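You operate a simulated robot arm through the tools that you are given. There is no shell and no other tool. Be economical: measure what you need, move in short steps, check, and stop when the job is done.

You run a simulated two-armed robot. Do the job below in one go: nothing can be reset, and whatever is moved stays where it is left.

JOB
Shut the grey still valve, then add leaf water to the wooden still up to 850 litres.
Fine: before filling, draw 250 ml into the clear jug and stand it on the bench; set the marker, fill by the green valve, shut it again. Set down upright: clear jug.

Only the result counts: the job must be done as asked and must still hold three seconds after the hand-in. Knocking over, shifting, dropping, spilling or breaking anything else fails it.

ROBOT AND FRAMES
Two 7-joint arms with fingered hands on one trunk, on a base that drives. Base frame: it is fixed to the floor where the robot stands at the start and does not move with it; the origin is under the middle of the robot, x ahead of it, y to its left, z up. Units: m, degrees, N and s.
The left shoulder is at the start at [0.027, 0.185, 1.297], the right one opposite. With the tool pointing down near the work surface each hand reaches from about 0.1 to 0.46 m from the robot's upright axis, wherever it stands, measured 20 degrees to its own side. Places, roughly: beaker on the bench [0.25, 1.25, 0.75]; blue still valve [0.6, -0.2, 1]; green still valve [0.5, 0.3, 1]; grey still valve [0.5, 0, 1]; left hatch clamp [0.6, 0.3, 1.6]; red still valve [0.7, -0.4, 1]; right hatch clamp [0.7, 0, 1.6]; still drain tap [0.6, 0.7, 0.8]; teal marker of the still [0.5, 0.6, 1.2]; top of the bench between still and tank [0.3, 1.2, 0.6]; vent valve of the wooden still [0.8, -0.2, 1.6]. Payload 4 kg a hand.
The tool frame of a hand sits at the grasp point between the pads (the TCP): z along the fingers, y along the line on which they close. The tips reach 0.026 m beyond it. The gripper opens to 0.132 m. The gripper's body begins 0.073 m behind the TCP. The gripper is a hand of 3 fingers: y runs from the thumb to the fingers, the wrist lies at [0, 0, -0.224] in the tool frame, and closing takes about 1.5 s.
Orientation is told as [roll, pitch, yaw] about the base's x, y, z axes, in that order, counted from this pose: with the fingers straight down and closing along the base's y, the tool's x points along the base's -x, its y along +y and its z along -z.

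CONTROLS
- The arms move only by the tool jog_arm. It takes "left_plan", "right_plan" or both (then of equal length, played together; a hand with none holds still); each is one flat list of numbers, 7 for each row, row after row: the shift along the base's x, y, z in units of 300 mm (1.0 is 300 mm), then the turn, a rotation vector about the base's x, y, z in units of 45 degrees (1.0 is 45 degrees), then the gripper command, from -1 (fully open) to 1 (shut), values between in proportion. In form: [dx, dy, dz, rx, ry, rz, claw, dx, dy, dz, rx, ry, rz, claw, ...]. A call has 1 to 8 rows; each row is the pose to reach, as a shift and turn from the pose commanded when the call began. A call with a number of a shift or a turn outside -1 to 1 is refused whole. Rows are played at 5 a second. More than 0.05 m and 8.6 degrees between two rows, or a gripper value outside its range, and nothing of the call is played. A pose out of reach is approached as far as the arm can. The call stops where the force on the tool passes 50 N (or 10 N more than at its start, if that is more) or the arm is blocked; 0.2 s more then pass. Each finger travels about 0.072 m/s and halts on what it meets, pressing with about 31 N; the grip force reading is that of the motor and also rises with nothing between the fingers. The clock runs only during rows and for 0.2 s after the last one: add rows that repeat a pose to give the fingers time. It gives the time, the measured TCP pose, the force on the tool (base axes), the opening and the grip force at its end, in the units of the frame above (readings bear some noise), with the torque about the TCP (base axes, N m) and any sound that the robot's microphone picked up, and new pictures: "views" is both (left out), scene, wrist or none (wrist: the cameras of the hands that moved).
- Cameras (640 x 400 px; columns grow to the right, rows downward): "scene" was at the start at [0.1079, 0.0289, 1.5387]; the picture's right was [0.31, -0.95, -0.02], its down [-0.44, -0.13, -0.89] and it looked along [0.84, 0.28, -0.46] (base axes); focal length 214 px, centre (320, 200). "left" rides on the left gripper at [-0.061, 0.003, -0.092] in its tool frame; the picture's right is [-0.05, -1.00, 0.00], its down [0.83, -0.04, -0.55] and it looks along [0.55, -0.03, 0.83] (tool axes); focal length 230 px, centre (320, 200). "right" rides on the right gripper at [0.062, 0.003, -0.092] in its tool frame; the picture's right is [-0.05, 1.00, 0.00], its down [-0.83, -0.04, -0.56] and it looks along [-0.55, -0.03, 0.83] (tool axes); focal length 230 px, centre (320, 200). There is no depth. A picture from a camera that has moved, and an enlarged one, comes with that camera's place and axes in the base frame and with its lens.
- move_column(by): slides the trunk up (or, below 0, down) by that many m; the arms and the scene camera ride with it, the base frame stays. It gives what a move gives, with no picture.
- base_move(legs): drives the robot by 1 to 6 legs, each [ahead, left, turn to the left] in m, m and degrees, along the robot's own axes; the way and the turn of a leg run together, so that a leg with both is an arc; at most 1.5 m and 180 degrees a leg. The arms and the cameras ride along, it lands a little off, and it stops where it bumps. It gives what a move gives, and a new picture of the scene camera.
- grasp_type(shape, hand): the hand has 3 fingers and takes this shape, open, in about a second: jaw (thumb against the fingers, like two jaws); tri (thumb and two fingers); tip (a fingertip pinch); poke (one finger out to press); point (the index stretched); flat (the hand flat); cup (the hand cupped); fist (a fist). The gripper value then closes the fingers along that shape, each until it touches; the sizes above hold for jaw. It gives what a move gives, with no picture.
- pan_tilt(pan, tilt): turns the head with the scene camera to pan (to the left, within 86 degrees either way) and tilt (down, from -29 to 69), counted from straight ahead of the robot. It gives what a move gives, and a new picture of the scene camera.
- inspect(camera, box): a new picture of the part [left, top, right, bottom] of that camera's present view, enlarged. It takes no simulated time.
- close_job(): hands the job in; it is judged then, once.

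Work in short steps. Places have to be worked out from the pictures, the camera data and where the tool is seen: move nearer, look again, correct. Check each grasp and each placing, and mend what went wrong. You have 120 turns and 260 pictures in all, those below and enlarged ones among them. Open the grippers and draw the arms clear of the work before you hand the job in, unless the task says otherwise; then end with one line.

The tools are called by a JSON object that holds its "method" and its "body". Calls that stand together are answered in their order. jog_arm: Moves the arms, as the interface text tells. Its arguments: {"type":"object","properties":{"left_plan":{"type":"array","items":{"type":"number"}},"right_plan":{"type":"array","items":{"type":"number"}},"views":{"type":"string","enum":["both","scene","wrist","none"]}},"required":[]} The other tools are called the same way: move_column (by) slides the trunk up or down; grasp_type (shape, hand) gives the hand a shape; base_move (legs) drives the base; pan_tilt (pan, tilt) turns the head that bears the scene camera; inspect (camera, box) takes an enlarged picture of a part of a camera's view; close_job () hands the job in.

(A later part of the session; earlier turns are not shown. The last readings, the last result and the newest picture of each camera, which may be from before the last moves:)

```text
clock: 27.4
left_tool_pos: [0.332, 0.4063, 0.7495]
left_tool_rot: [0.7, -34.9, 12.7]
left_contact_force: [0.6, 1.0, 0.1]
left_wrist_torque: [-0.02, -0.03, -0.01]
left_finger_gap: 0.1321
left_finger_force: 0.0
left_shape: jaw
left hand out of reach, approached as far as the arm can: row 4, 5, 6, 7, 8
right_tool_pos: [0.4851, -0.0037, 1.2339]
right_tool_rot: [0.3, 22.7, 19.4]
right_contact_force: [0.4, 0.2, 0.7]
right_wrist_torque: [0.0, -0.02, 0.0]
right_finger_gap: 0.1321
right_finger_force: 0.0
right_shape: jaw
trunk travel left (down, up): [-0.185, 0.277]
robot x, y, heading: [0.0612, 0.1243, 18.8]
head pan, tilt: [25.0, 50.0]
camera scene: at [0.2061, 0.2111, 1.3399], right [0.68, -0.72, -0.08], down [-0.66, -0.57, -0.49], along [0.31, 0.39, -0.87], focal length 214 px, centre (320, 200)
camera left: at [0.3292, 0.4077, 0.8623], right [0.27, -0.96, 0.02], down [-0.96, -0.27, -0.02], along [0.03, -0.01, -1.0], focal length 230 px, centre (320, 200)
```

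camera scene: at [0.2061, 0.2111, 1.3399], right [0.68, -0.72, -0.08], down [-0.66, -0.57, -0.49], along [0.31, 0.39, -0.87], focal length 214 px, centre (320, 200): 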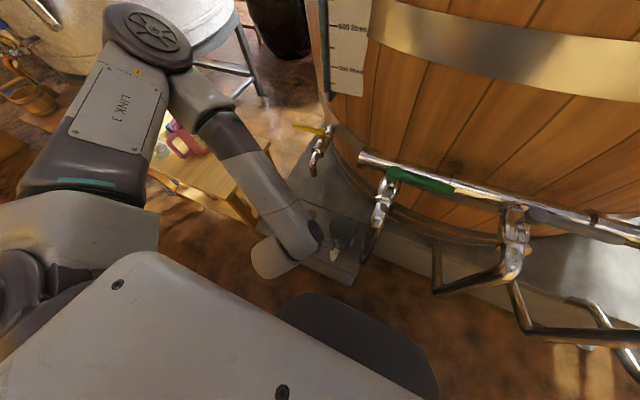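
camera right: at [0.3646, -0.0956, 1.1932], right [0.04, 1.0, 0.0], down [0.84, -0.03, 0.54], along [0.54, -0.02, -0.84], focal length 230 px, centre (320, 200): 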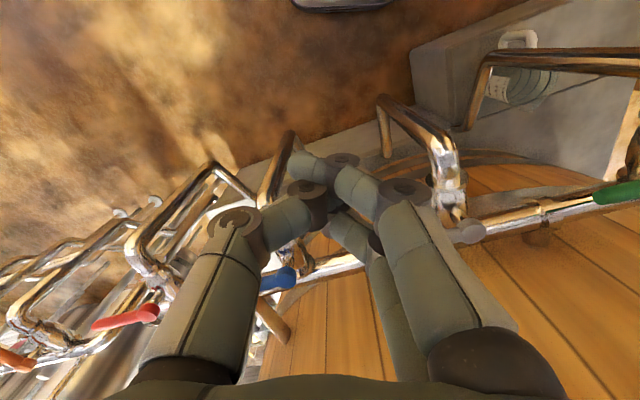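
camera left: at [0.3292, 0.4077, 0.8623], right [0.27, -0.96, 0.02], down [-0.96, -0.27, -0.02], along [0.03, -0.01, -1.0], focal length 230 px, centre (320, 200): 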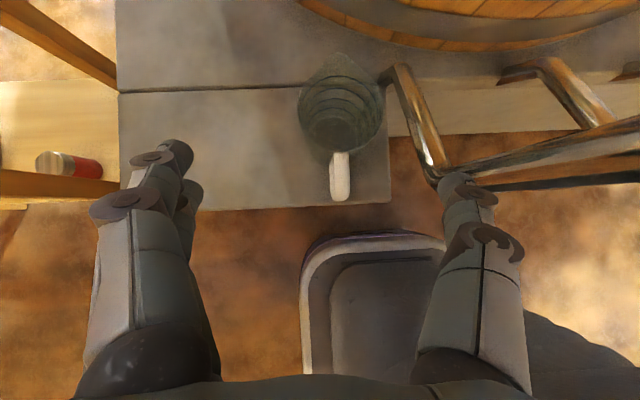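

Excellent overhead view: handle bar end is at about [0.354, 0.38], pointing along 196°. I close the fingers to ~6 cm, align laterally and descend partway.

{"method": "jog_arm", "body": {"left_plan": [0.04, -0.04, 0, 0, 0, 0.03, -0.5, 0.077, -0.083, 0, 0, 0, 0.067, 0.1, 0.077, -0.083, -0.13, 0, 0, 0.067, 0.1, 0.077, -0.083, -0.26, 0, 0, 0.067, 0.1, 0.077, -0.083, -0.4, 0, 0, 0.067, 0.1, 0.077, -0.083, -0.47, 0, 0, 0.067, 0.1], "views": "wrist"}}

```text
clock: 28.8
left_tool_pos: [0.3627, 0.4585, 0.7029]
left_tool_rot: [0.8, -34.9, 15.5]
left_contact_force: [0.0, 0.6, -0.7]
left_wrist_torque: [-0.01, 0.02, 0.02]
left_finger_gap: 0.0599
left_finger_force: 0.1
left_shape: jaw
left hand out of reach, approached as far as the arm can: row 1, 2, 3, 4, 5, 6
right_tool_pos: [0.4849, -0.0028, 1.234]
right_tool_rot: [0.4, 22.7, 19.4]
right_contact_force: [0.4, -0.6, -0.1]
right_wrist_torque: [0.01, 0.02, 0.01]
right_finger_gap: 0.1321
right_finger_force: 0.1
right_shape: jaw
trunk travel left (down, up): [-0.185, 0.277]
robot x, y, heading: [0.0617, 0.1261, 18.8]
head pan, tilt: [25.0, 50.0]
camera left: at [0.3606, 0.458, 0.8145], right [0.32, -0.95, 0.02], down [-0.95, -0.32, -0.02], along [0.03, -0.01, -1.0], focal length 230 px, centre (320, 200)
```

left: 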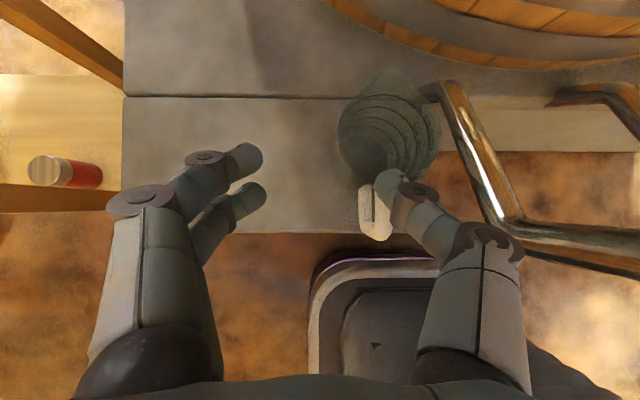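

The arm is too cramped this close. I back the base 0.13 m and shift it 0.08 m right, then retry.

{"method": "base_move", "body": {"legs": [[-0.13, -0.08, 0]]}}

```text
clock: 30.1
left_tool_pos: [0.2662, 0.3395, 0.7032]
left_tool_rot: [0.8, -34.9, 15.7]
left_contact_force: [-0.1, -0.2, 0.5]
left_wrist_torque: [0.04, -0.01, 0.0]
left_finger_gap: 0.0595
left_finger_force: 0.0
left_shape: jaw
right_tool_pos: [0.3903, -0.1201, 1.2338]
right_tool_rot: [0.3, 22.8, 19.6]
right_contact_force: [-0.1, -0.3, -0.7]
right_wrist_torque: [0.0, -0.04, 0.03]
right_finger_gap: 0.132
right_finger_force: 0.0
right_shape: jaw
trunk travel left (down, up): [-0.185, 0.277]
robot x, y, heading: [-0.0325, 0.0075, 19.1]
head pan, tilt: [25.0, 50.0]
camera scene: at [0.1102, 0.0925, 1.3398], right [0.69, -0.72, -0.08], down [-0.66, -0.57, -0.49], along [0.31, 0.39, -0.87], focal length 214 px, centre (320, 200)
```

scene: 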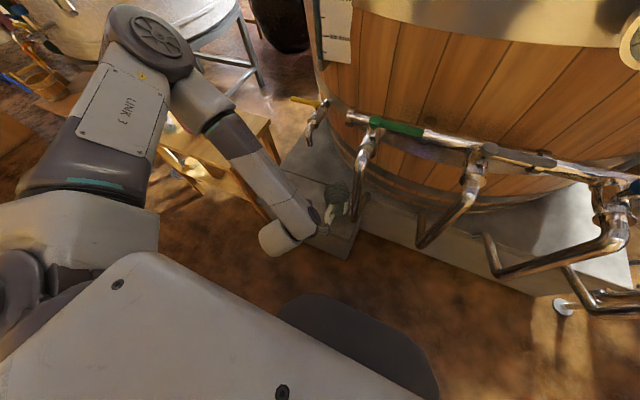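

Now I move onto the handle plane, just behind and above the handle.

{"method": "jog_arm", "body": {"left_plan": [0.05, 0.04, -0.1, 0, 0, 0, 0.1, 0.1, 0.08, -0.2, 0, 0, 0, 0.1, 0.113, 0.087, -0.33, 0, 0, 0, 0.1], "views": "wrist"}}

```text
clock: 30.9
left_tool_pos: [0.2969, 0.3791, 0.674]
left_tool_rot: [0.9, -34.7, 15.9]
left_contact_force: [-0.5, -0.7, -0.1]
left_wrist_torque: [0.0, 0.01, -0.01]
left_finger_gap: 0.0599
left_finger_force: 0.1
left_shape: jaw
left hand out of reach, approached as far as the arm can: row 1, 2, 3
right_tool_pos: [0.39, -0.1207, 1.2334]
right_tool_rot: [0.3, 22.7, 19.5]
right_contact_force: [0.3, -0.3, -0.6]
right_wrist_torque: [-0.02, 0.0, 0.0]
right_finger_gap: 0.1322
right_finger_force: 0.0
right_shape: jaw
trunk travel left (down, up): [-0.185, 0.277]
robot x, y, heading: [-0.0376, 0.0059, 19.4]
head pan, tilt: [25.0, 50.0]
camera left: at [0.2947, 0.3794, 0.7859], right [0.32, -0.95, 0.02], down [-0.95, -0.32, -0.02], along [0.02, -0.01, -1.0], focal length 230 px, centre (320, 200)
```

left: 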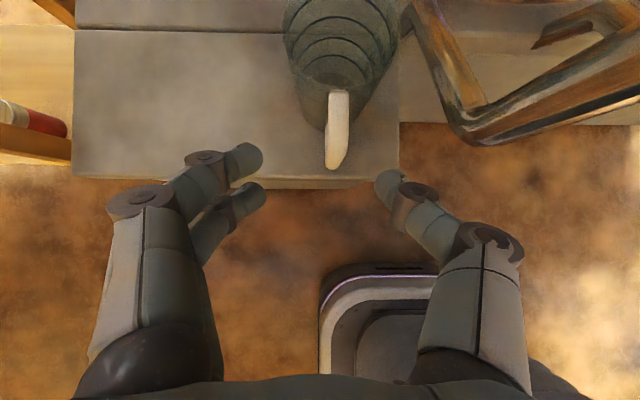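

Z is limited by shoulder height. I retreat a little, centre on the handle, and lower the trunk.

{"method": "jog_arm", "body": {"left_plan": [-0.1, -0.08, 0, 0, 0, 0, 0.1, -0.13, -0.11, 0, 0, 0, 0, 0.1], "views": "none"}}

{"method": "move_column", "body": {"by": -0.14}}

{"method": "jog_arm", "body": {"left_plan": [0, 0, 0, 0, 0, 0, 0.1], "views": "wrist"}}

```text
clock: 31.6
left_tool_pos: [0.2663, 0.355, 0.6897]
left_tool_rot: [1.0, -34.6, 15.7]
left_contact_force: [-0.6, 1.4, 0.1]
left_wrist_torque: [0.01, 0.03, 0.01]
left_finger_gap: 0.06
left_finger_force: 0.0
left_shape: jaw
left hand out of reach, approached as far as the arm can: row 1, 2
right_tool_pos: [0.3897, -0.1197, 1.233]
right_tool_rot: [0.3, 22.8, 19.7]
right_contact_force: [-0.5, -0.4, 0.3]
right_wrist_torque: [0.04, 0.0, -0.02]
right_finger_gap: 0.1318
right_finger_force: 0.1
right_shape: jaw
trunk travel left (down, up): [-0.185, 0.277]
robot x, y, heading: [-0.0343, 0.0106, 18.9]
head pan, tilt: [25.0, 50.0]
```

```text
clock: 33.2
left_tool_pos: [0.2267, 0.3413, 0.4555]
left_tool_rot: [0.3, -21.3, 16.1]
left_contact_force: [0.3, 0.2, -0.1]
left_wrist_torque: [0.0, -0.02, 0.02]
left_finger_gap: 0.0602
left_finger_force: 0.0
left_shape: jaw
right_tool_pos: [0.4685, -0.0923, 0.9878]
right_tool_rot: [0.6, 36.5, 19.6]
right_contact_force: [0.2, -0.3, 0.6]
right_wrist_torque: [0.01, -0.02, 0.02]
right_finger_gap: 0.1317
right_finger_force: 0.0
right_shape: jaw
trunk travel left (down, up): [-0.045, 0.417]
robot x, y, heading: [-0.0381, 0.0074, 19.1]
head pan, tilt: [25.0, 50.0]
```

```text
clock: 33.6
left_tool_pos: [0.2273, 0.3404, 0.4557]
left_tool_rot: [0.3, -21.3, 16.2]
left_contact_force: [-0.6, -0.1, 0.6]
left_wrist_torque: [0.02, -0.01, -0.01]
left_finger_gap: 0.06
left_finger_force: 0.1
left_shape: jaw
right_tool_pos: [0.4691, -0.0927, 0.9875]
right_tool_rot: [0.6, 36.4, 19.7]
right_contact_force: [-0.1, 0.4, 0.5]
right_wrist_torque: [0.0, -0.04, 0.03]
right_finger_gap: 0.1318
right_finger_force: 0.1
right_shape: jaw
trunk travel left (down, up): [-0.045, 0.417]
robot x, y, heading: [-0.0341, 0.0109, 19.1]
head pan, tilt: [25.0, 50.0]
camera left: at [0.2488, 0.3493, 0.564], right [0.32, -0.95, 0.01], down [-0.92, -0.31, 0.22], along [-0.2, -0.08, -0.98], focal length 230 px, centre (320, 200)
```

left: 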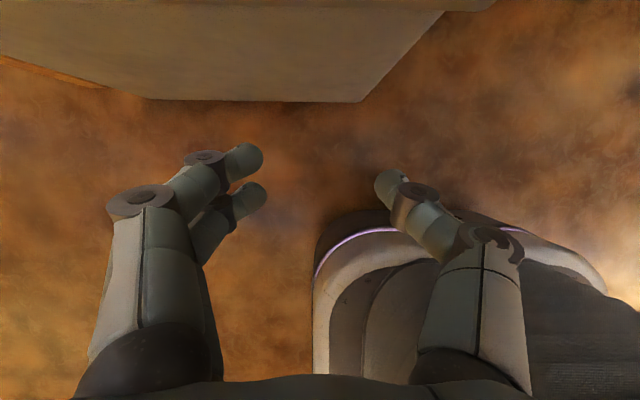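

The trunk is down now (torso leaned again). I raise the left hand to handle height, restore the tilt, and close in from behind.

{"method": "jog_arm", "body": {"left_plan": [0, 0, 0.12, 0.03, -0.1, 0, 0.1, 0, 0, 0.22, 0.06, -0.2, 0, 0.1, 0.1, 0.035, 0.24, 0.087, -0.3, 0, 0.1, 0.2, 0.07, 0.24, 0.087, -0.3, 0, 0.1, 0.243, 0.085, 0.24, 0.087, -0.3, 0, 0.1], "views": "both"}}

```text
clock: 34.8
left_tool_pos: [0.2952, 0.356, 0.552]
left_tool_rot: [0.5, -35.3, 16.1]
left_contact_force: [-0.1, -0.3, -0.5]
left_wrist_torque: [0.03, 0.0, -0.03]
left_finger_gap: 0.0597
left_finger_force: 0.0
left_shape: jaw
left hand out of reach, approached as far as the arm can: row 1, 2, 3, 4, 5
right_tool_pos: [0.4706, -0.092, 0.9881]
right_tool_rot: [0.6, 36.2, 19.8]
right_contact_force: [-0.8, 0.4, -0.4]
right_wrist_torque: [0.0, -0.02, -0.05]
right_finger_gap: 0.1317
right_finger_force: 0.1
right_shape: jaw
trunk travel left (down, up): [-0.045, 0.417]
robot x, y, heading: [-0.0363, 0.0055, 19.0]
head pan, tilt: [25.0, 50.0]
camera scene: at [0.2212, 0.1305, 1.137], right [0.66, -0.73, -0.18], down [-0.75, -0.6, -0.29], along [0.1, 0.32, -0.94], focal length 214 px, centre (320, 200)
camera left: at [0.2921, 0.3566, 0.6633], right [0.32, -0.95, 0.02], down [-0.95, -0.32, -0.03], along [0.03, -0.01, -1.0], focal length 230 px, centre (320, 200)
```

scene: 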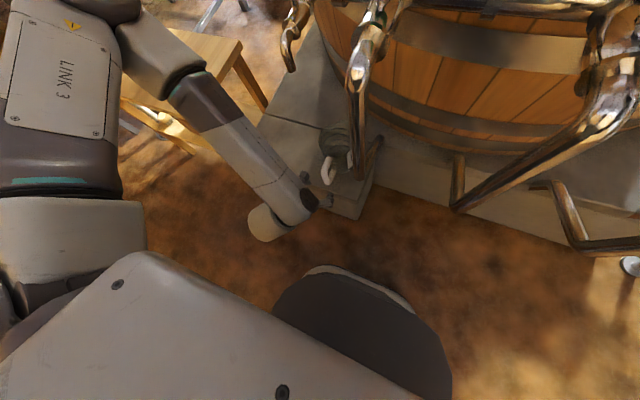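
left: 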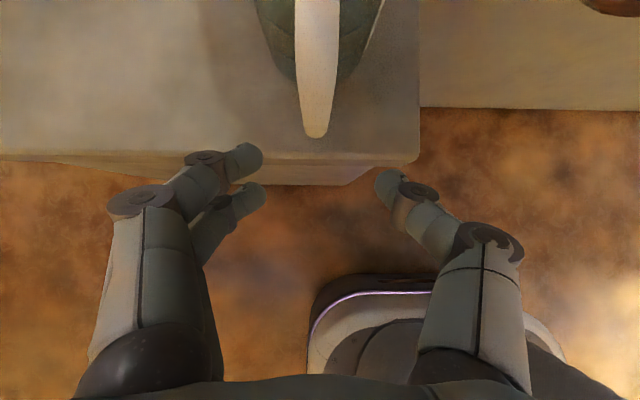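

The handle is centred between the fingers. I advance 6 cm and lower 4 cm so the pads straddle the bar.

{"method": "jog_arm", "body": {"left_plan": [0.08, 0.025, -0.05, 0, 0, 0, 0.1, 0.15, 0.045, -0.1, 0, 0, 0, 0.1, 0.2, 0.06, -0.15, 0, 0, 0, 0.1], "views": "both"}}

```text
clock: 35.6
left_tool_pos: [0.3524, 0.3743, 0.506]
left_tool_rot: [0.4, -35.3, 16.1]
left_contact_force: [-0.5, -0.9, 0.5]
left_wrist_torque: [0.0, 0.0, -0.07]
left_finger_gap: 0.0595
left_finger_force: 0.1
left_shape: jaw
right_tool_pos: [0.4695, -0.0916, 0.9894]
right_tool_rot: [0.7, 36.2, 19.6]
right_contact_force: [-0.4, 0.0, -0.4]
right_wrist_torque: [0.02, -0.01, -0.01]
right_finger_gap: 0.1319
right_finger_force: 0.1
right_shape: jaw
trunk travel left (down, up): [-0.045, 0.417]
robot x, y, heading: [-0.0342, 0.0076, 18.9]
head pan, tilt: [25.0, 50.0]
camera scene: at [0.2212, 0.1306, 1.1369], right [0.66, -0.73, -0.18], down [-0.75, -0.6, -0.29], along [0.1, 0.32, -0.94], focal length 214 px, centre (320, 200)
camera left: at [0.349, 0.3762, 0.6182], right [0.32, -0.95, 0.02], down [-0.95, -0.32, -0.03], along [0.03, -0.01, -1.0], focal length 230 px, centre (320, 200)
```

scene: 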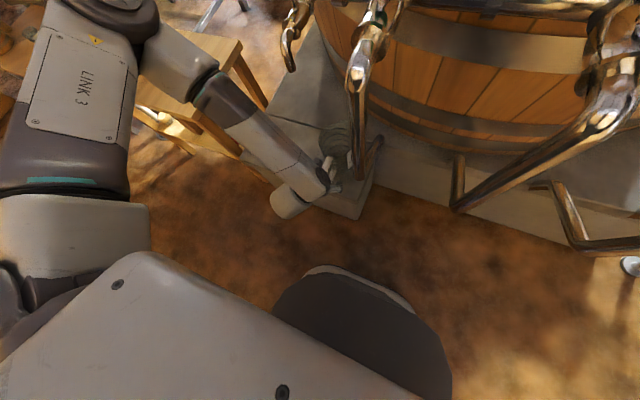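
left: 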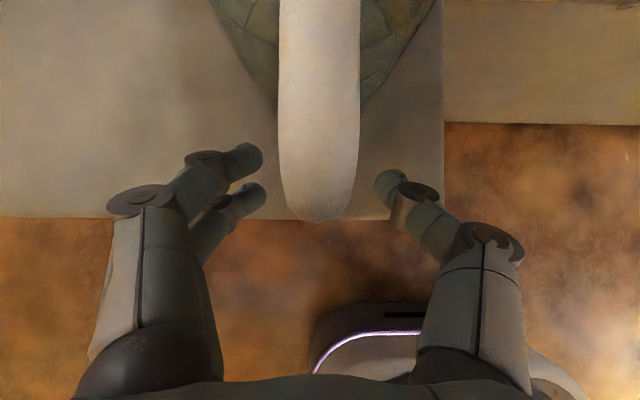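

The bar lies at the image centre, i.e. at the TCP. I move a further 8 mm and close.

{"method": "jog_arm", "body": {"left_plan": [0.03, 0.01, -0.02, 0, 0, 0, 0.1, 0.03, 0.01, -0.02, 0, 0, 0, 0.6, 0.03, 0.01, -0.02, 0, 0, 0, 1, 0.03, 0.01, -0.02, 0, 0, 0, 1, 0.03, 0.01, -0.02, 0, 0, 0, 1, 0.03, 0.01, -0.02, 0, 0, 0, 1], "views": "wrist"}}

```text
clock: 37.0
left_tool_pos: [0.3616, 0.3777, 0.5016]
left_tool_rot: [0.2, -35.3, 16.1]
left_contact_force: [0.0, 1.0, -0.2]
left_wrist_torque: [0.0, 0.0, 0.0]
left_finger_gap: 0.0001
left_finger_force: 31.8
left_shape: jaw
right_tool_pos: [0.468, -0.0925, 0.9879]
right_tool_rot: [0.6, 36.3, 19.7]
right_contact_force: [0.4, -0.1, 0.4]
right_wrist_torque: [0.01, 0.03, 0.01]
right_finger_gap: 0.132
right_finger_force: 0.0
right_shape: jaw
trunk travel left (down, up): [-0.045, 0.417]
robot x, y, heading: [-0.0357, 0.0103, 18.9]
head pan, tilt: [25.0, 50.0]
camera left: at [0.3581, 0.3791, 0.6119], right [0.32, -0.95, 0.03], down [-0.95, -0.32, -0.03], along [0.04, -0.01, -1.0], focal length 230 px, centre (320, 200)
```

left: 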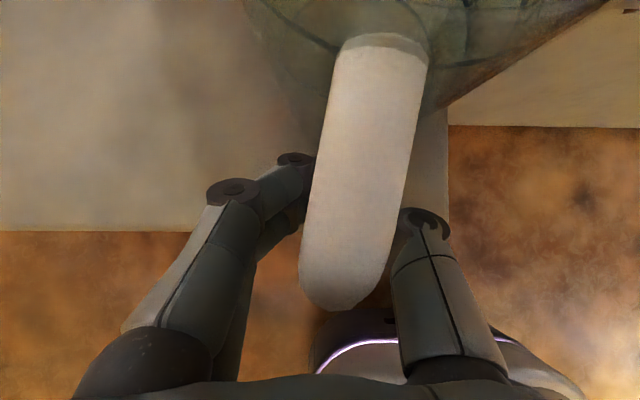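

The fingers met inside the handle loop (gap 0), so I was past the bar. I reopen and look.

{"method": "jog_arm", "body": {"left_plan": [0, 0, 0, 0, 0, 0, 0.5, 0, 0, 0, 0, 0, 0, 0.0, 0, 0, 0, 0, 0, 0, 0.0, 0, 0, 0, 0, 0, 0, 0.0], "views": "both"}}

{"method": "inspect", "body": {"camera": "scene", "box": [270, 110, 400, 230]}}

```text
clock: 38.0
left_tool_pos: [0.3612, 0.3775, 0.5004]
left_tool_rot: [0.3, -35.3, 16.1]
left_contact_force: [0.3, 0.1, 0.3]
left_wrist_torque: [-0.02, 0.0, -0.01]
left_finger_gap: 0.0652
left_finger_force: 0.0
left_shape: jaw
right_tool_pos: [0.4691, -0.0919, 0.9883]
right_tool_rot: [0.6, 36.3, 19.6]
right_contact_force: [0.6, 0.1, 0.0]
right_wrist_torque: [0.01, 0.01, 0.02]
right_finger_gap: 0.1318
right_finger_force: 0.1
right_shape: jaw
trunk travel left (down, up): [-0.045, 0.417]
robot x, y, heading: [-0.0345, 0.0131, 19.4]
head pan, tilt: [25.0, 50.0]
camera scene: at [0.2212, 0.1306, 1.1369], right [0.66, -0.73, -0.18], down [-0.75, -0.6, -0.29], along [0.1, 0.32, -0.94], focal length 214 px, centre (320, 200)
camera left: at [0.3579, 0.379, 0.6117], right [0.32, -0.95, 0.03], down [-0.95, -0.32, -0.03], along [0.03, -0.01, -1.0], focal length 230 px, centre (320, 200)
```

scene: 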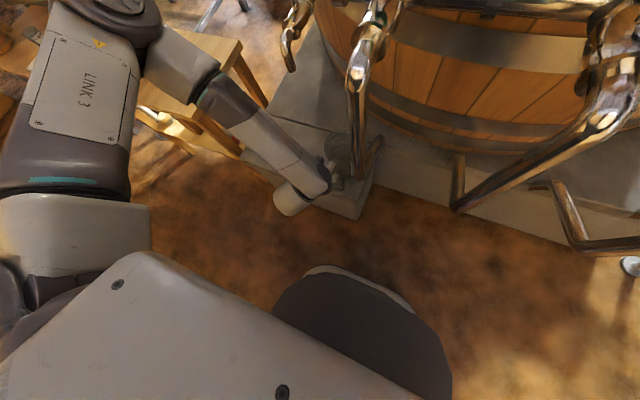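
left: 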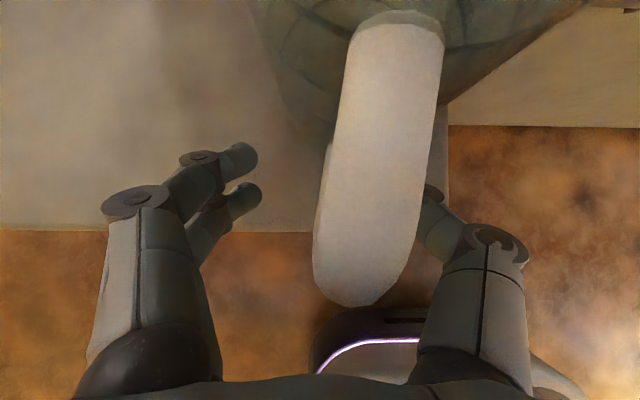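

```text
3.33 times, centred on (335, 170) of scene
camera zoom: at [0.2212, 0.1306, 1.1369], right [0.66, -0.73, -0.18], down [-0.75, -0.6, -0.29], along [0.1, 0.32, -0.94], focal length 715 px, centre (270, 300)
```

zoom: 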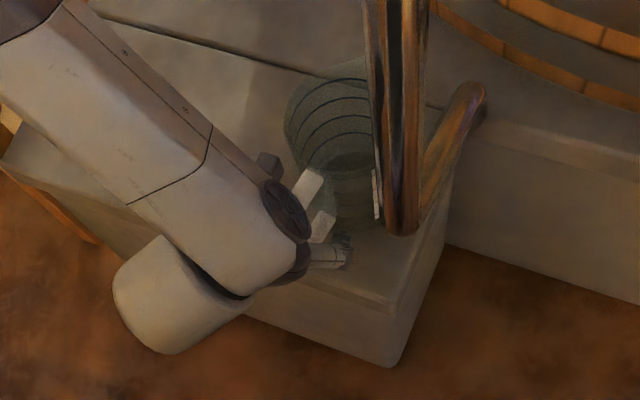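

The handle now points ~191° with its bar about 3 cm behind the TCP. I retreat ~2.5 cm, re-centre laterally and align yaw.

{"method": "jog_arm", "body": {"left_plan": [-0.04, -0.03, 0, 0, 0, -0.05, 0.0, -0.08, -0.06, 0, 0, 0, -0.1, 0.0], "views": "wrist"}}

```text
clock: 38.6
left_tool_pos: [0.3475, 0.3643, 0.5226]
left_tool_rot: [0.5, -35.2, 12.6]
left_contact_force: [-0.4, -0.4, -0.3]
left_wrist_torque: [0.01, -0.01, 0.0]
left_finger_gap: 0.0655
left_finger_force: 0.0
left_shape: jaw
left hand out of reach, approached as far as the arm can: row 1, 2
right_tool_pos: [0.4698, -0.091, 0.9888]
right_tool_rot: [0.7, 36.3, 19.8]
right_contact_force: [-0.1, -0.3, 0.1]
right_wrist_torque: [0.0, -0.02, -0.01]
right_finger_gap: 0.1319
right_finger_force: 0.1
right_shape: jaw
trunk travel left (down, up): [-0.045, 0.417]
robot x, y, heading: [-0.0321, 0.0076, 18.7]
head pan, tilt: [25.0, 50.0]
camera left: at [0.3444, 0.3649, 0.6334], right [0.27, -0.96, 0.02], down [-0.96, -0.27, -0.03], along [0.03, -0.02, -1.0], focal length 230 px, centre (320, 200)
```

left: 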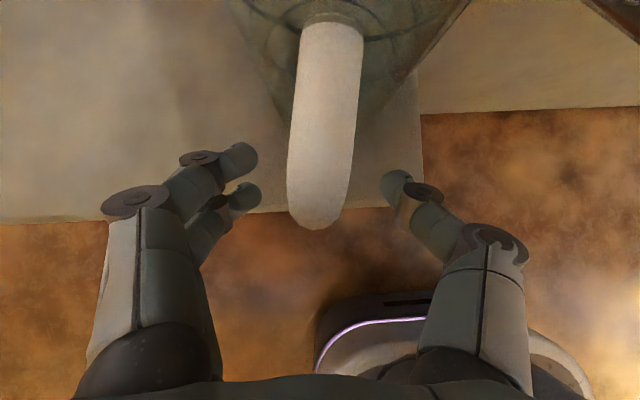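

Bar now sits at the TCP. I close here gently.

{"method": "jog_arm", "body": {"left_plan": [-0.015, -0.012, -0.02, 0, 0, 0, 0.4, -0.015, -0.012, -0.02, 0, 0, 0, 0.7, -0.015, -0.012, -0.02, 0, 0, 0, 1, -0.015, -0.012, -0.02, 0, 0, 0, 1, -0.015, -0.012, -0.02, 0, 0, 0, 1], "views": "wrist"}}

```text
clock: 39.8
left_tool_pos: [0.3436, 0.3596, 0.5263]
left_tool_rot: [0.5, -35.1, 11.6]
left_contact_force: [-0.8, -0.1, -0.8]
left_wrist_torque: [-0.04, 0.13, -0.05]
left_finger_gap: 0.0049
left_finger_force: 30.7
left_shape: jaw
left hand out of reach, approached as far as the arm can: row 1, 2, 3, 4, 5
right_tool_pos: [0.469, -0.0905, 0.9886]
right_tool_rot: [0.5, 36.3, 19.8]
right_contact_force: [0.0, -0.4, 0.2]
right_wrist_torque: [0.0, -0.02, 0.0]
right_finger_gap: 0.1317
right_finger_force: 0.1
right_shape: jaw
trunk travel left (down, up): [-0.045, 0.417]
robot x, y, heading: [-0.0364, 0.0107, 18.7]
head pan, tilt: [25.0, 50.0]
camera left: at [0.3407, 0.3612, 0.6385], right [0.25, -0.97, 0.02], down [-0.97, -0.25, -0.02], along [0.03, -0.02, -1.0], focal length 230 px, centre (320, 200)
```

left: 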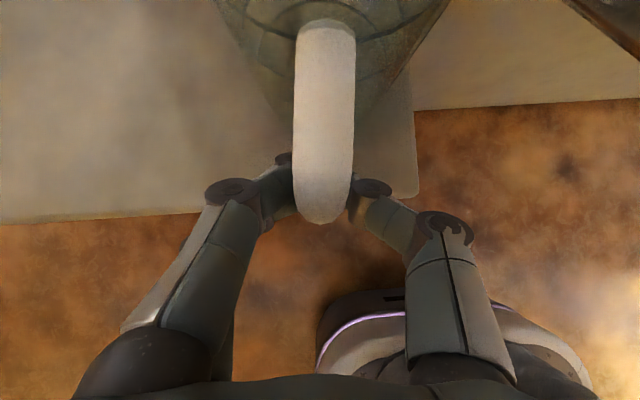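

Gap is only 5 mm, so the fingers wrap past the bar rather than hold it squarely. I reopen and back the base 4 cm to gain arm freedom.

{"method": "jog_arm", "body": {"left_plan": [0, 0, 0, 0, 0, 0, 0.4, 0, 0, 0, 0, 0, 0, 0.0, 0, 0, 0, 0, 0, 0, 0.0], "views": "none"}}

{"method": "base_move", "body": {"legs": [[-0.05, 0, 0]]}}

{"method": "jog_arm", "body": {"left_plan": [0.03, 0.01, -0.03, 0, 0, 0, 0.0, 0.06, 0.015, -0.08, 0, 0, 0, 0.0], "views": "wrist"}}

```text
clock: 40.6
left_tool_pos: [0.3435, 0.3606, 0.5279]
left_tool_rot: [0.4, -35.0, 11.7]
left_contact_force: [0.0, 0.1, 0.0]
left_wrist_torque: [0.0, 0.02, 0.0]
left_finger_gap: 0.0655
left_finger_force: 0.0
left_shape: jaw
right_tool_pos: [0.4696, -0.0913, 0.9889]
right_tool_rot: [0.5, 36.3, 19.7]
right_contact_force: [0.0, 0.5, -0.2]
right_wrist_torque: [0.0, 0.03, 0.05]
right_finger_gap: 0.132
right_finger_force: 0.0
right_shape: jaw
trunk travel left (down, up): [-0.045, 0.417]
robot x, y, heading: [-0.0391, 0.0047, 19.4]
head pan, tilt: [25.0, 50.0]
```

```text
clock: 41.5
left_tool_pos: [0.296, 0.3451, 0.5276]
left_tool_rot: [0.5, -35.2, 11.7]
left_contact_force: [0.4, -0.5, 0.4]
left_wrist_torque: [-0.05, 0.0, -0.01]
left_finger_gap: 0.0655
left_finger_force: 0.1
left_shape: jaw
right_tool_pos: [0.4221, -0.1068, 0.9889]
right_tool_rot: [0.6, 36.3, 19.7]
right_contact_force: [-0.8, -0.6, 0.0]
right_wrist_torque: [0.02, -0.04, 0.02]
right_finger_gap: 0.132
right_finger_force: 0.1
right_shape: jaw
trunk travel left (down, up): [-0.045, 0.417]
robot x, y, heading: [-0.0858, -0.0091, 19.0]
head pan, tilt: [25.0, 50.0]
camera scene: at [0.1735, 0.1145, 1.1368], right [0.66, -0.73, -0.18], down [-0.75, -0.6, -0.29], along [0.1, 0.32, -0.94], focal length 214 px, centre (320, 200)
```

scene: 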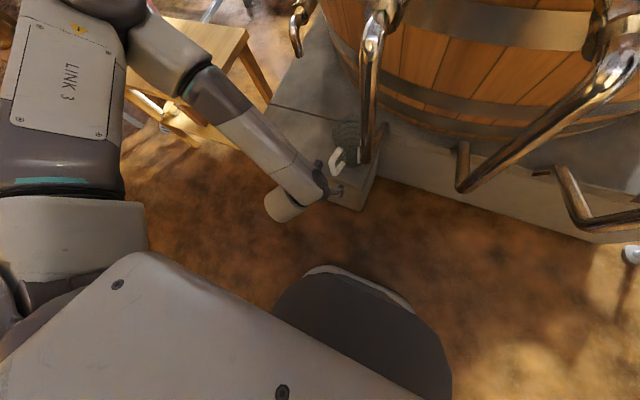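

```text
clock: 42.1
left_tool_pos: [0.3156, 0.3473, 0.5034]
left_tool_rot: [0.9, -34.8, 11.6]
left_contact_force: [0.2, -0.6, 0.4]
left_wrist_torque: [0.01, -0.01, 0.01]
left_finger_gap: 0.0655
left_finger_force: 0.0
left_shape: jaw
right_tool_pos: [0.4235, -0.1098, 0.9883]
right_tool_rot: [0.8, 36.5, 19.7]
right_contact_force: [0.2, -0.6, -0.5]
right_wrist_torque: [0.01, 0.01, 0.03]
right_finger_gap: 0.1316
right_finger_force: 0.1
right_shape: jaw
trunk travel left (down, up): [-0.045, 0.417]
robot x, y, heading: [-0.0829, -0.0054, 18.9]
head pan, tilt: [25.0, 50.0]
camera left: at [0.3133, 0.3482, 0.6154], right [0.25, -0.97, 0.02], down [-0.97, -0.25, -0.02], along [0.02, -0.01, -1.0], focal length 230 px, centre (320, 200)
```

left: 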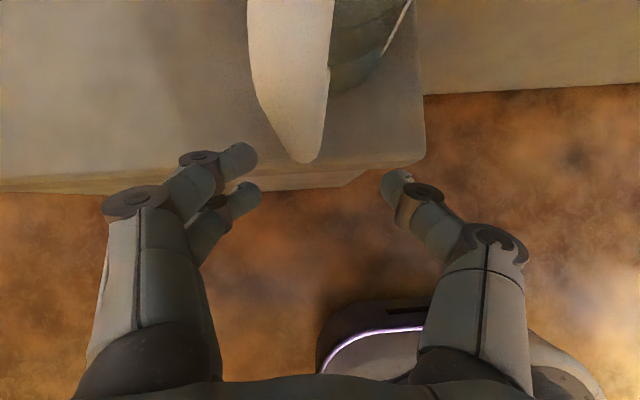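

Bar resolved at about [0.340, 0.364], vertical from z≈0.46 to 0.55. I advance the TCP right onto it and close.

{"method": "jog_arm", "body": {"left_plan": [0.03, 0.027, 0, 0, 0, 0, 0.0, 0.07, 0.052, 0, 0, 0, 0, 0.1, 0.07, 0.052, 0, 0, 0, 0, 0.4, 0.07, 0.052, 0, 0, 0, 0, 0.7, 0.07, 0.052, 0, 0, 0, 0, 1, 0.07, 0.052, 0, 0, 0, 0, 1, 0.07, 0.052, 0, 0, 0, 0, 1], "views": "wrist"}}

```text
clock: 43.8
left_tool_pos: [0.3366, 0.3649, 0.503]
left_tool_rot: [0.4, -35.1, 11.7]
left_contact_force: [-0.8, 0.1, -1.0]
left_wrist_torque: [0.04, 0.11, 0.01]
left_finger_gap: 0.0107
left_finger_force: 30.7
left_shape: jaw
right_tool_pos: [0.4234, -0.1068, 0.9877]
right_tool_rot: [0.6, 36.5, 19.7]
right_contact_force: [-0.4, -0.6, -0.7]
right_wrist_torque: [-0.01, -0.01, 0.03]
right_finger_gap: 0.1319
right_finger_force: 0.0
right_shape: jaw
trunk travel left (down, up): [-0.045, 0.417]
robot x, y, heading: [-0.0861, -0.0077, 19.1]
head pan, tilt: [25.0, 50.0]
camera left: at [0.3331, 0.3655, 0.6143], right [0.25, -0.97, 0.02], down [-0.97, -0.25, -0.02], along [0.03, -0.02, -1.0], focal length 230 px, centre (320, 200)
```

left: 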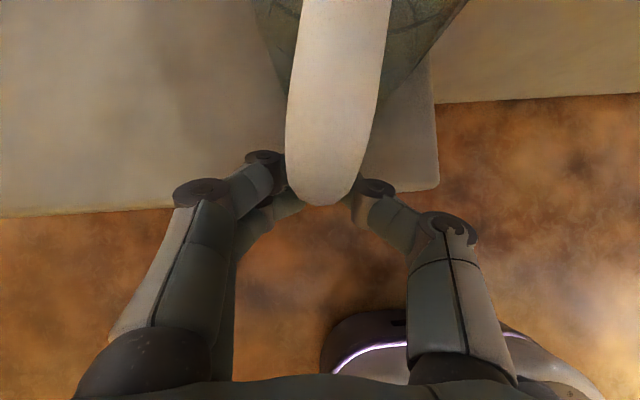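

Gap 10.7 mm with force — it seems to hold the bar now. I test with a small lift.

{"method": "jog_arm", "body": {"left_plan": [0, 0, 0.03, 0, 0, 0, 1, 0, 0, 0.07, 0, 0, 0, 1, 0, 0, 0.12, 0, 0, 0, 1, 0, 0, 0.16, 0, 0, 0, 1], "views": "both"}}

{"method": "inspect", "body": {"camera": "scene", "box": [280, 90, 400, 220]}}

```text
clock: 44.8
left_tool_pos: [0.3346, 0.364, 0.5508]
left_tool_rot: [0.6, -35.0, 11.7]
left_contact_force: [-0.7, 0.1, -1.3]
left_wrist_torque: [-0.02, 0.17, 0.01]
left_finger_gap: 0.011
left_finger_force: 31.0
left_shape: jaw
right_tool_pos: [0.4234, -0.1067, 0.9877]
right_tool_rot: [0.5, 36.2, 19.8]
right_contact_force: [-0.9, 0.6, -0.2]
right_wrist_torque: [-0.02, 0.03, 0.02]
right_finger_gap: 0.1318
right_finger_force: 0.0
right_shape: jaw
trunk travel left (down, up): [-0.045, 0.417]
robot x, y, heading: [-0.086, -0.0087, 19.1]
head pan, tilt: [25.0, 50.0]
camera scene: at [0.1747, 0.1149, 1.1366], right [0.66, -0.73, -0.18], down [-0.75, -0.6, -0.29], along [0.1, 0.32, -0.94], focal length 214 px, centre (320, 200)
camera left: at [0.3325, 0.365, 0.6623], right [0.25, -0.97, 0.02], down [-0.97, -0.25, -0.02], along [0.03, -0.02, -1.0], focal length 230 px, centre (320, 200)
```

scene: 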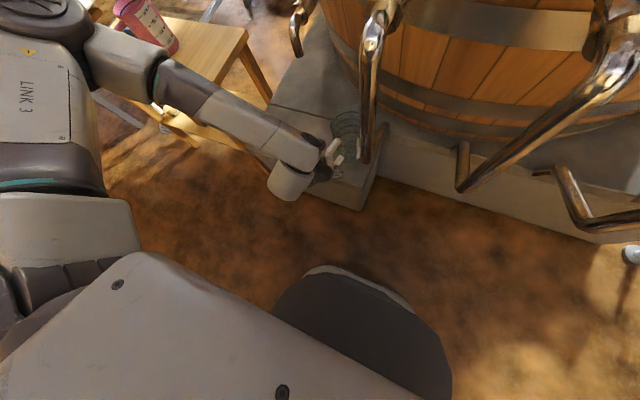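
left: 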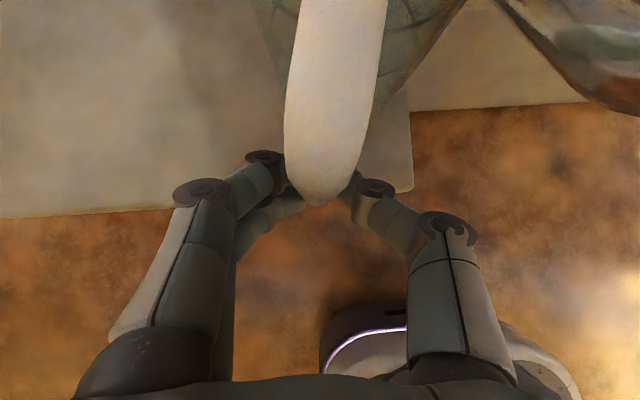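

```text
3.08 times, centred on (340, 155) of scene
camera zoom: at [0.1747, 0.1149, 1.1366], right [0.66, -0.73, -0.18], down [-0.75, -0.6, -0.29], along [0.1, 0.32, -0.94], focal length 660 px, centre (258, 338)
```

zoom: 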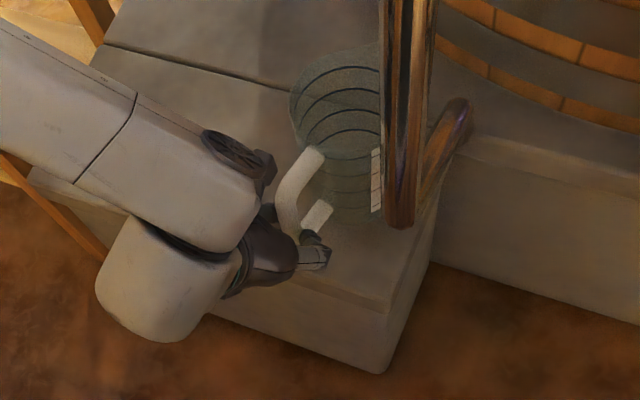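

The jug is lifted and steady. Before driving toward the tap I fix the right hand, which leans forward over the valves: pitch it back and raise it.

{"method": "jog_arm", "body": {"right_plan": [0, 0, 0.05, 0.05, -0.15, 0, -1, 0, 0, 0.1, 0.1, -0.3, 0, -1, 0, 0, 0.17, 0.15, -0.45, 0, -1, 0, 0, 0.25, 0.2, -0.6, 0, -1, 0, 0, 0.33, 0.26, -0.75, 0, -1, 0, 0, 0.45, 0.26, -0.85, 0, -1, 0, 0, 0.55, 0.26, -0.95, 0, -1], "views": "none"}}

```text
clock: 46.4
left_tool_pos: [0.3346, 0.363, 0.5511]
left_tool_rot: [0.5, -34.9, 11.7]
left_contact_force: [0.0, 0.3, -1.3]
left_wrist_torque: [-0.08, 0.11, 0.04]
left_finger_gap: 0.0106
left_finger_force: 31.5
left_shape: jaw
right_tool_pos: [0.4281, -0.0815, 1.1172]
right_tool_rot: [-2.4, -8.1, 18.9]
right_contact_force: [0.9, 0.0, 0.2]
right_wrist_torque: [0.02, -0.01, 0.0]
right_finger_gap: 0.1317
right_finger_force: 0.1
right_shape: jaw
right hand out of reach, approached as far as the arm can: row 5, 6, 7
trunk travel left (down, up): [-0.045, 0.417]
robot x, y, heading: [-0.0842, -0.0097, 19.0]
head pan, tilt: [25.0, 50.0]
```

Right hand is now clear (z 1.12). I drive left 0.20 and ahead 0.12 with the jug held 5 cm above the plinth.

{"method": "base_move", "body": {"legs": [[0, 0.2, 0], [0.1, 0, 0]]}}

{"method": "jog_arm", "body": {"left_plan": [0, 0, 0, 0, 0, 0, 1], "views": "wrist"}}

```text
clock: 48.7
left_tool_pos: [0.3629, 0.5854, 0.5497]
left_tool_rot: [0.5, -35.0, 11.7]
left_contact_force: [0.4, 0.4, -1.6]
left_wrist_torque: [0.01, 0.15, 0.02]
left_finger_gap: 0.0111
left_finger_force: 30.8
left_shape: jaw
right_tool_pos: [0.4591, 0.1405, 1.1175]
right_tool_rot: [-2.3, -7.9, 19.0]
right_contact_force: [0.2, 0.7, 0.1]
right_wrist_torque: [-0.04, -0.03, 0.03]
right_finger_gap: 0.1321
right_finger_force: 0.1
right_shape: jaw
trunk travel left (down, up): [-0.045, 0.417]
robot x, y, heading: [-0.0537, 0.211, 19.1]
head pan, tilt: [25.0, 50.0]
camera scene: at [0.2043, 0.3362, 1.1363], right [0.66, -0.73, -0.18], down [-0.75, -0.6, -0.29], along [0.1, 0.32, -0.94], focal length 214 px, centre (320, 200)
```

scene: 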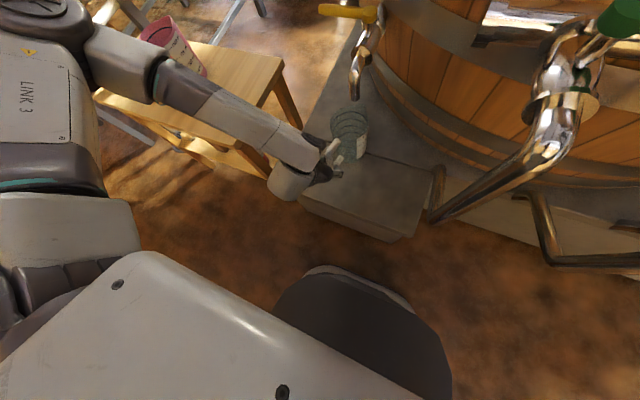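

```text
clock: 49.1
left_tool_pos: [0.3629, 0.5854, 0.55]
left_tool_rot: [0.5, -35.1, 11.6]
left_contact_force: [-0.4, 0.0, -1.5]
left_wrist_torque: [-0.03, 0.13, -0.02]
left_finger_gap: 0.0106
left_finger_force: 31.3
left_shape: jaw
right_tool_pos: [0.4572, 0.1399, 1.1186]
right_tool_rot: [-2.4, -7.9, 19.1]
right_contact_force: [0.5, -0.6, 0.5]
right_wrist_torque: [0.0, 0.03, 0.04]
right_finger_gap: 0.1322
right_finger_force: 0.0
right_shape: jaw
trunk travel left (down, up): [-0.045, 0.417]
robot x, y, heading: [-0.0556, 0.2131, 19.0]
head pan, tilt: [25.0, 50.0]
camera left: at [0.3604, 0.5862, 0.6623], right [0.25, -0.97, 0.02], down [-0.97, -0.25, -0.02], along [0.03, -0.02, -1.0], focal length 230 px, centre (320, 200)
```

left: 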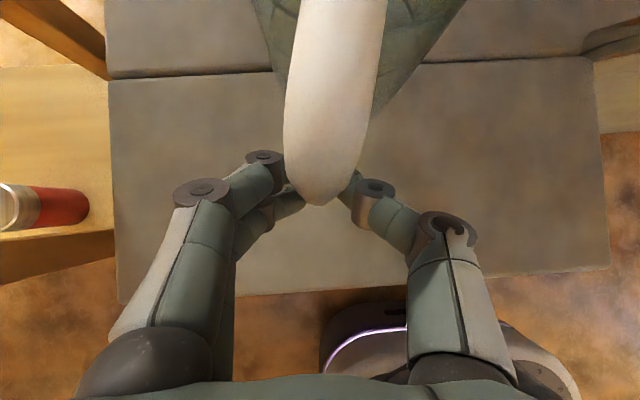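

Zooming the scene for the spout–jug relation.

{"method": "inspect", "body": {"camera": "scene", "box": [300, 0, 440, 220]}}

```text
1.82 times, centred on (370, 110) of scene
camera zoom: at [0.2029, 0.3358, 1.1368], right [0.66, -0.73, -0.18], down [-0.75, -0.6, -0.29], along [0.1, 0.32, -0.94], focal length 390 px, centre (229, 364)
```

zoom: 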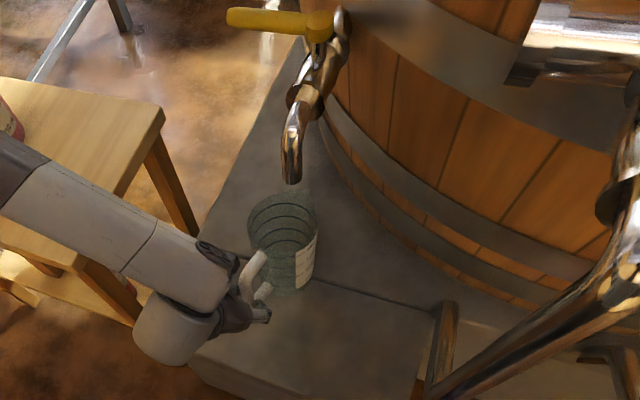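

Spout mouth ≈ [0.513, 0.61, 0.665]; jug rim centre ≈ [0.48, 0.606]. I advance 2.5 cm and lower the jug until it touches the plinth.

{"method": "jog_arm", "body": {"left_plan": [0.05, 0.005, 0, 0, 0, 0, 1, 0.09, 0.01, 0, 0, 0, 0, 1, 0.09, 0.01, -0.05, 0, 0, 0, 1, 0.09, 0.01, -0.09, 0, 0, 0, 1, 0.09, 0.01, -0.12, 0, 0, 0, 1, 0.09, 0.01, -0.14, 0, 0, 0, 1], "views": "scene"}}

{"method": "inspect", "body": {"camera": "scene", "box": [300, 60, 420, 200]}}

```text
clock: 50.5
left_tool_pos: [0.3898, 0.5882, 0.5075]
left_tool_rot: [0.6, -35.0, 11.7]
left_contact_force: [-0.1, 0.0, -1.6]
left_wrist_torque: [-0.04, 0.13, -0.05]
left_finger_gap: 0.0104
left_finger_force: 30.8
left_shape: jaw
right_tool_pos: [0.4582, 0.1406, 1.1184]
right_tool_rot: [-2.4, -7.8, 19.0]
right_contact_force: [-0.3, 0.0, 0.6]
right_wrist_torque: [-0.01, 0.0, -0.02]
right_finger_gap: 0.132
right_finger_force: 0.0
right_shape: jaw
trunk travel left (down, up): [-0.045, 0.417]
robot x, y, heading: [-0.0546, 0.2113, 18.9]
head pan, tilt: [25.0, 50.0]
camera scene: at [0.2035, 0.336, 1.1365], right [0.66, -0.73, -0.18], down [-0.75, -0.6, -0.29], along [0.1, 0.32, -0.94], focal length 214 px, centre (320, 200)
```

scene: 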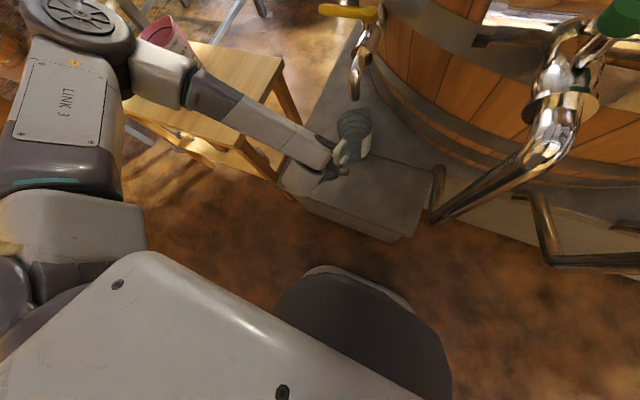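

```text
2.86 times, centred on (360, 130) of scene
camera zoom: at [0.2035, 0.336, 1.1365], right [0.66, -0.73, -0.18], down [-0.75, -0.6, -0.29], along [0.1, 0.32, -0.94], focal length 613 px, centre (206, 400)
```

zoom: 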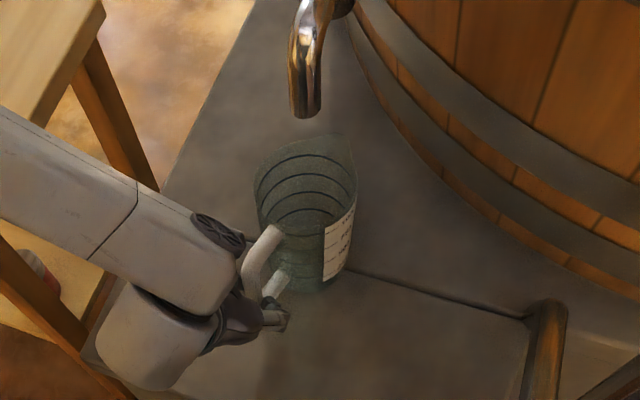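

Rim centre now ≈ [0.51, 0.60], beneath the spout. I lower in 4 mm steps until contact.

{"method": "jog_arm", "body": {"left_plan": [0, 0, -0.013, 0, 0, 0, 1, 0, 0, -0.026, 0, 0, 0, 1], "views": "none"}}

{"method": "jog_arm", "body": {"left_plan": [0, 0, -0.013, 0, 0, 0, 1, 0, 0, -0.02, 0, 0, 0, 1], "views": "wrist"}}

```text
clock: 51.1
left_tool_pos: [0.391, 0.5877, 0.5006]
left_tool_rot: [0.5, -35.1, 11.9]
left_contact_force: [-0.7, 0.1, 1.2]
left_wrist_torque: [0.01, 0.03, 0.01]
left_finger_gap: 0.0105
left_finger_force: 31.2
left_shape: jaw
right_tool_pos: [0.456, 0.139, 1.1188]
right_tool_rot: [-2.4, -8.1, 18.9]
right_contact_force: [-0.7, -0.4, -0.5]
right_wrist_torque: [-0.03, -0.02, -0.02]
right_finger_gap: 0.132
right_finger_force: 0.1
right_shape: jaw
trunk travel left (down, up): [-0.045, 0.417]
robot x, y, heading: [-0.0569, 0.2076, 19.3]
head pan, tilt: [25.0, 50.0]
```

```text
clock: 51.7
left_tool_pos: [0.3903, 0.5874, 0.4954]
left_tool_rot: [0.4, -35.1, 11.7]
left_contact_force: [-1.8, -0.7, 1.8]
left_wrist_torque: [-0.05, -0.04, 0.0]
left_finger_gap: 0.0112
left_finger_force: 31.0
left_shape: jaw
right_tool_pos: [0.4578, 0.1405, 1.1181]
right_tool_rot: [-2.4, -8.0, 18.9]
right_contact_force: [0.0, -0.3, -0.4]
right_wrist_torque: [0.0, -0.01, 0.0]
right_finger_gap: 0.1318
right_finger_force: 0.1
right_shape: jaw
trunk travel left (down, up): [-0.045, 0.417]
robot x, y, heading: [-0.0544, 0.2098, 19.0]
head pan, tilt: [25.0, 50.0]
camera left: at [0.3878, 0.5895, 0.6064], right [0.25, -0.97, 0.02], down [-0.97, -0.25, -0.02], along [0.03, -0.02, -1.0], focal length 230 px, centre (320, 200)
```

left: 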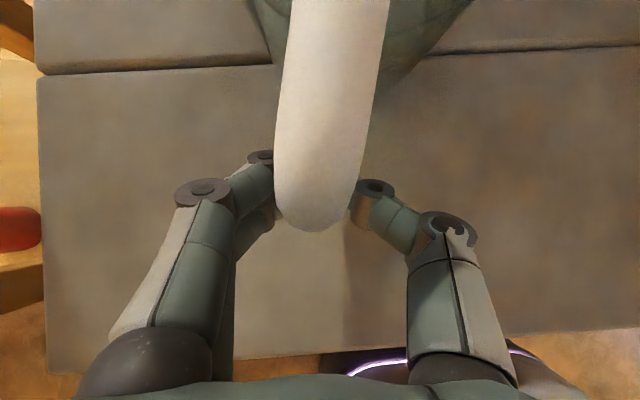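

Contact made (weight now on the plinth). I open the fingers and withdraw straight back and up.

{"method": "jog_arm", "body": {"left_plan": [0, 0, 0.005, 0, 0, 0, 0.8, 0, 0, 0.005, 0, 0, 0, 0.4, 0, 0, 0.005, 0, 0, 0, 0.0, 0, 0, 0.005, 0, 0, 0, 0.0, -0.06, -0.012, 0.06, 0, 0, 0, 0.0, -0.12, -0.025, 0.15, 0, 0, 0, 0.0, -0.18, -0.037, 0.26, 0, 0, 0, 0.0, -0.18, -0.037, 0.38, 0, 0, 0, 0.0], "views": "both"}}

{"method": "inspect", "body": {"camera": "scene", "box": [280, 0, 440, 200]}}

```text
clock: 53.5
left_tool_pos: [0.334, 0.5773, 0.6114]
left_tool_rot: [0.6, -35.2, 11.7]
left_contact_force: [0.3, -0.2, 0.0]
left_wrist_torque: [0.02, -0.03, -0.01]
left_finger_gap: 0.0654
left_finger_force: 0.1
left_shape: jaw
right_tool_pos: [0.4575, 0.1392, 1.1183]
right_tool_rot: [-2.4, -8.1, 19.0]
right_contact_force: [-0.3, -0.3, 0.2]
right_wrist_torque: [0.02, -0.03, 0.03]
right_finger_gap: 0.1321
right_finger_force: 0.1
right_shape: jaw
trunk travel left (down, up): [-0.045, 0.417]
robot x, y, heading: [-0.0523, 0.2135, 19.0]
head pan, tilt: [25.0, 50.0]
camera scene: at [0.2027, 0.3355, 1.1369], right [0.66, -0.73, -0.18], down [-0.75, -0.6, -0.29], along [0.1, 0.32, -0.94], focal length 214 px, centre (320, 200)
camera left: at [0.3312, 0.5781, 0.7222], right [0.25, -0.97, 0.02], down [-0.97, -0.25, -0.02], along [0.03, -0.02, -1.0], focal length 230 px, centre (320, 200)
```

scene: 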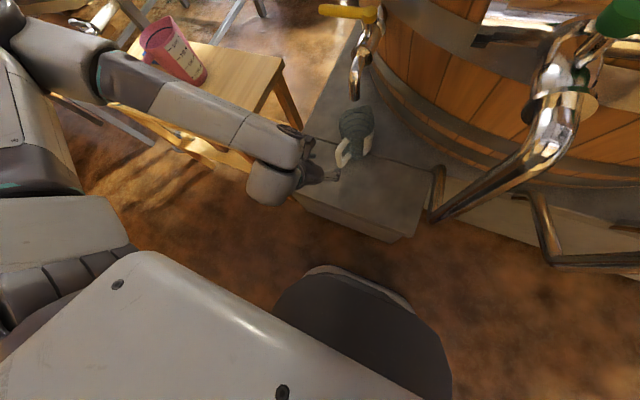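
left: 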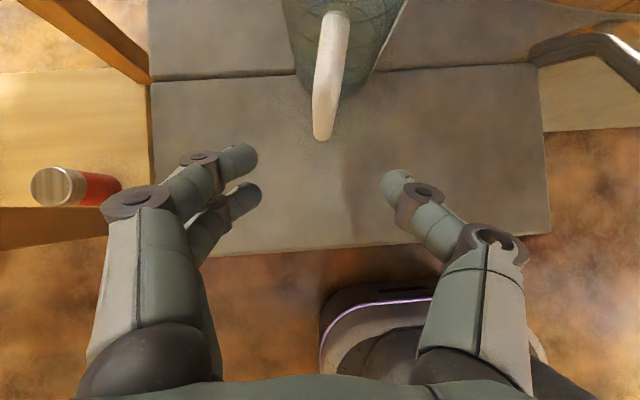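

```text
2.00 times, centred on (360, 100) of scene
camera zoom: at [0.2027, 0.3355, 1.1369], right [0.66, -0.73, -0.18], down [-0.75, -0.6, -0.29], along [0.1, 0.32, -0.94], focal length 429 px, centre (240, 400)
```

zoom: 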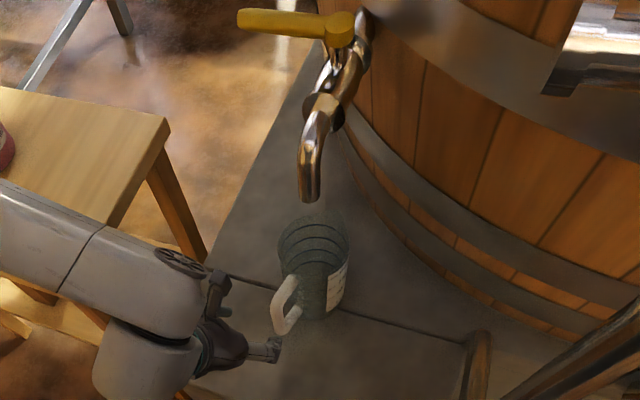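

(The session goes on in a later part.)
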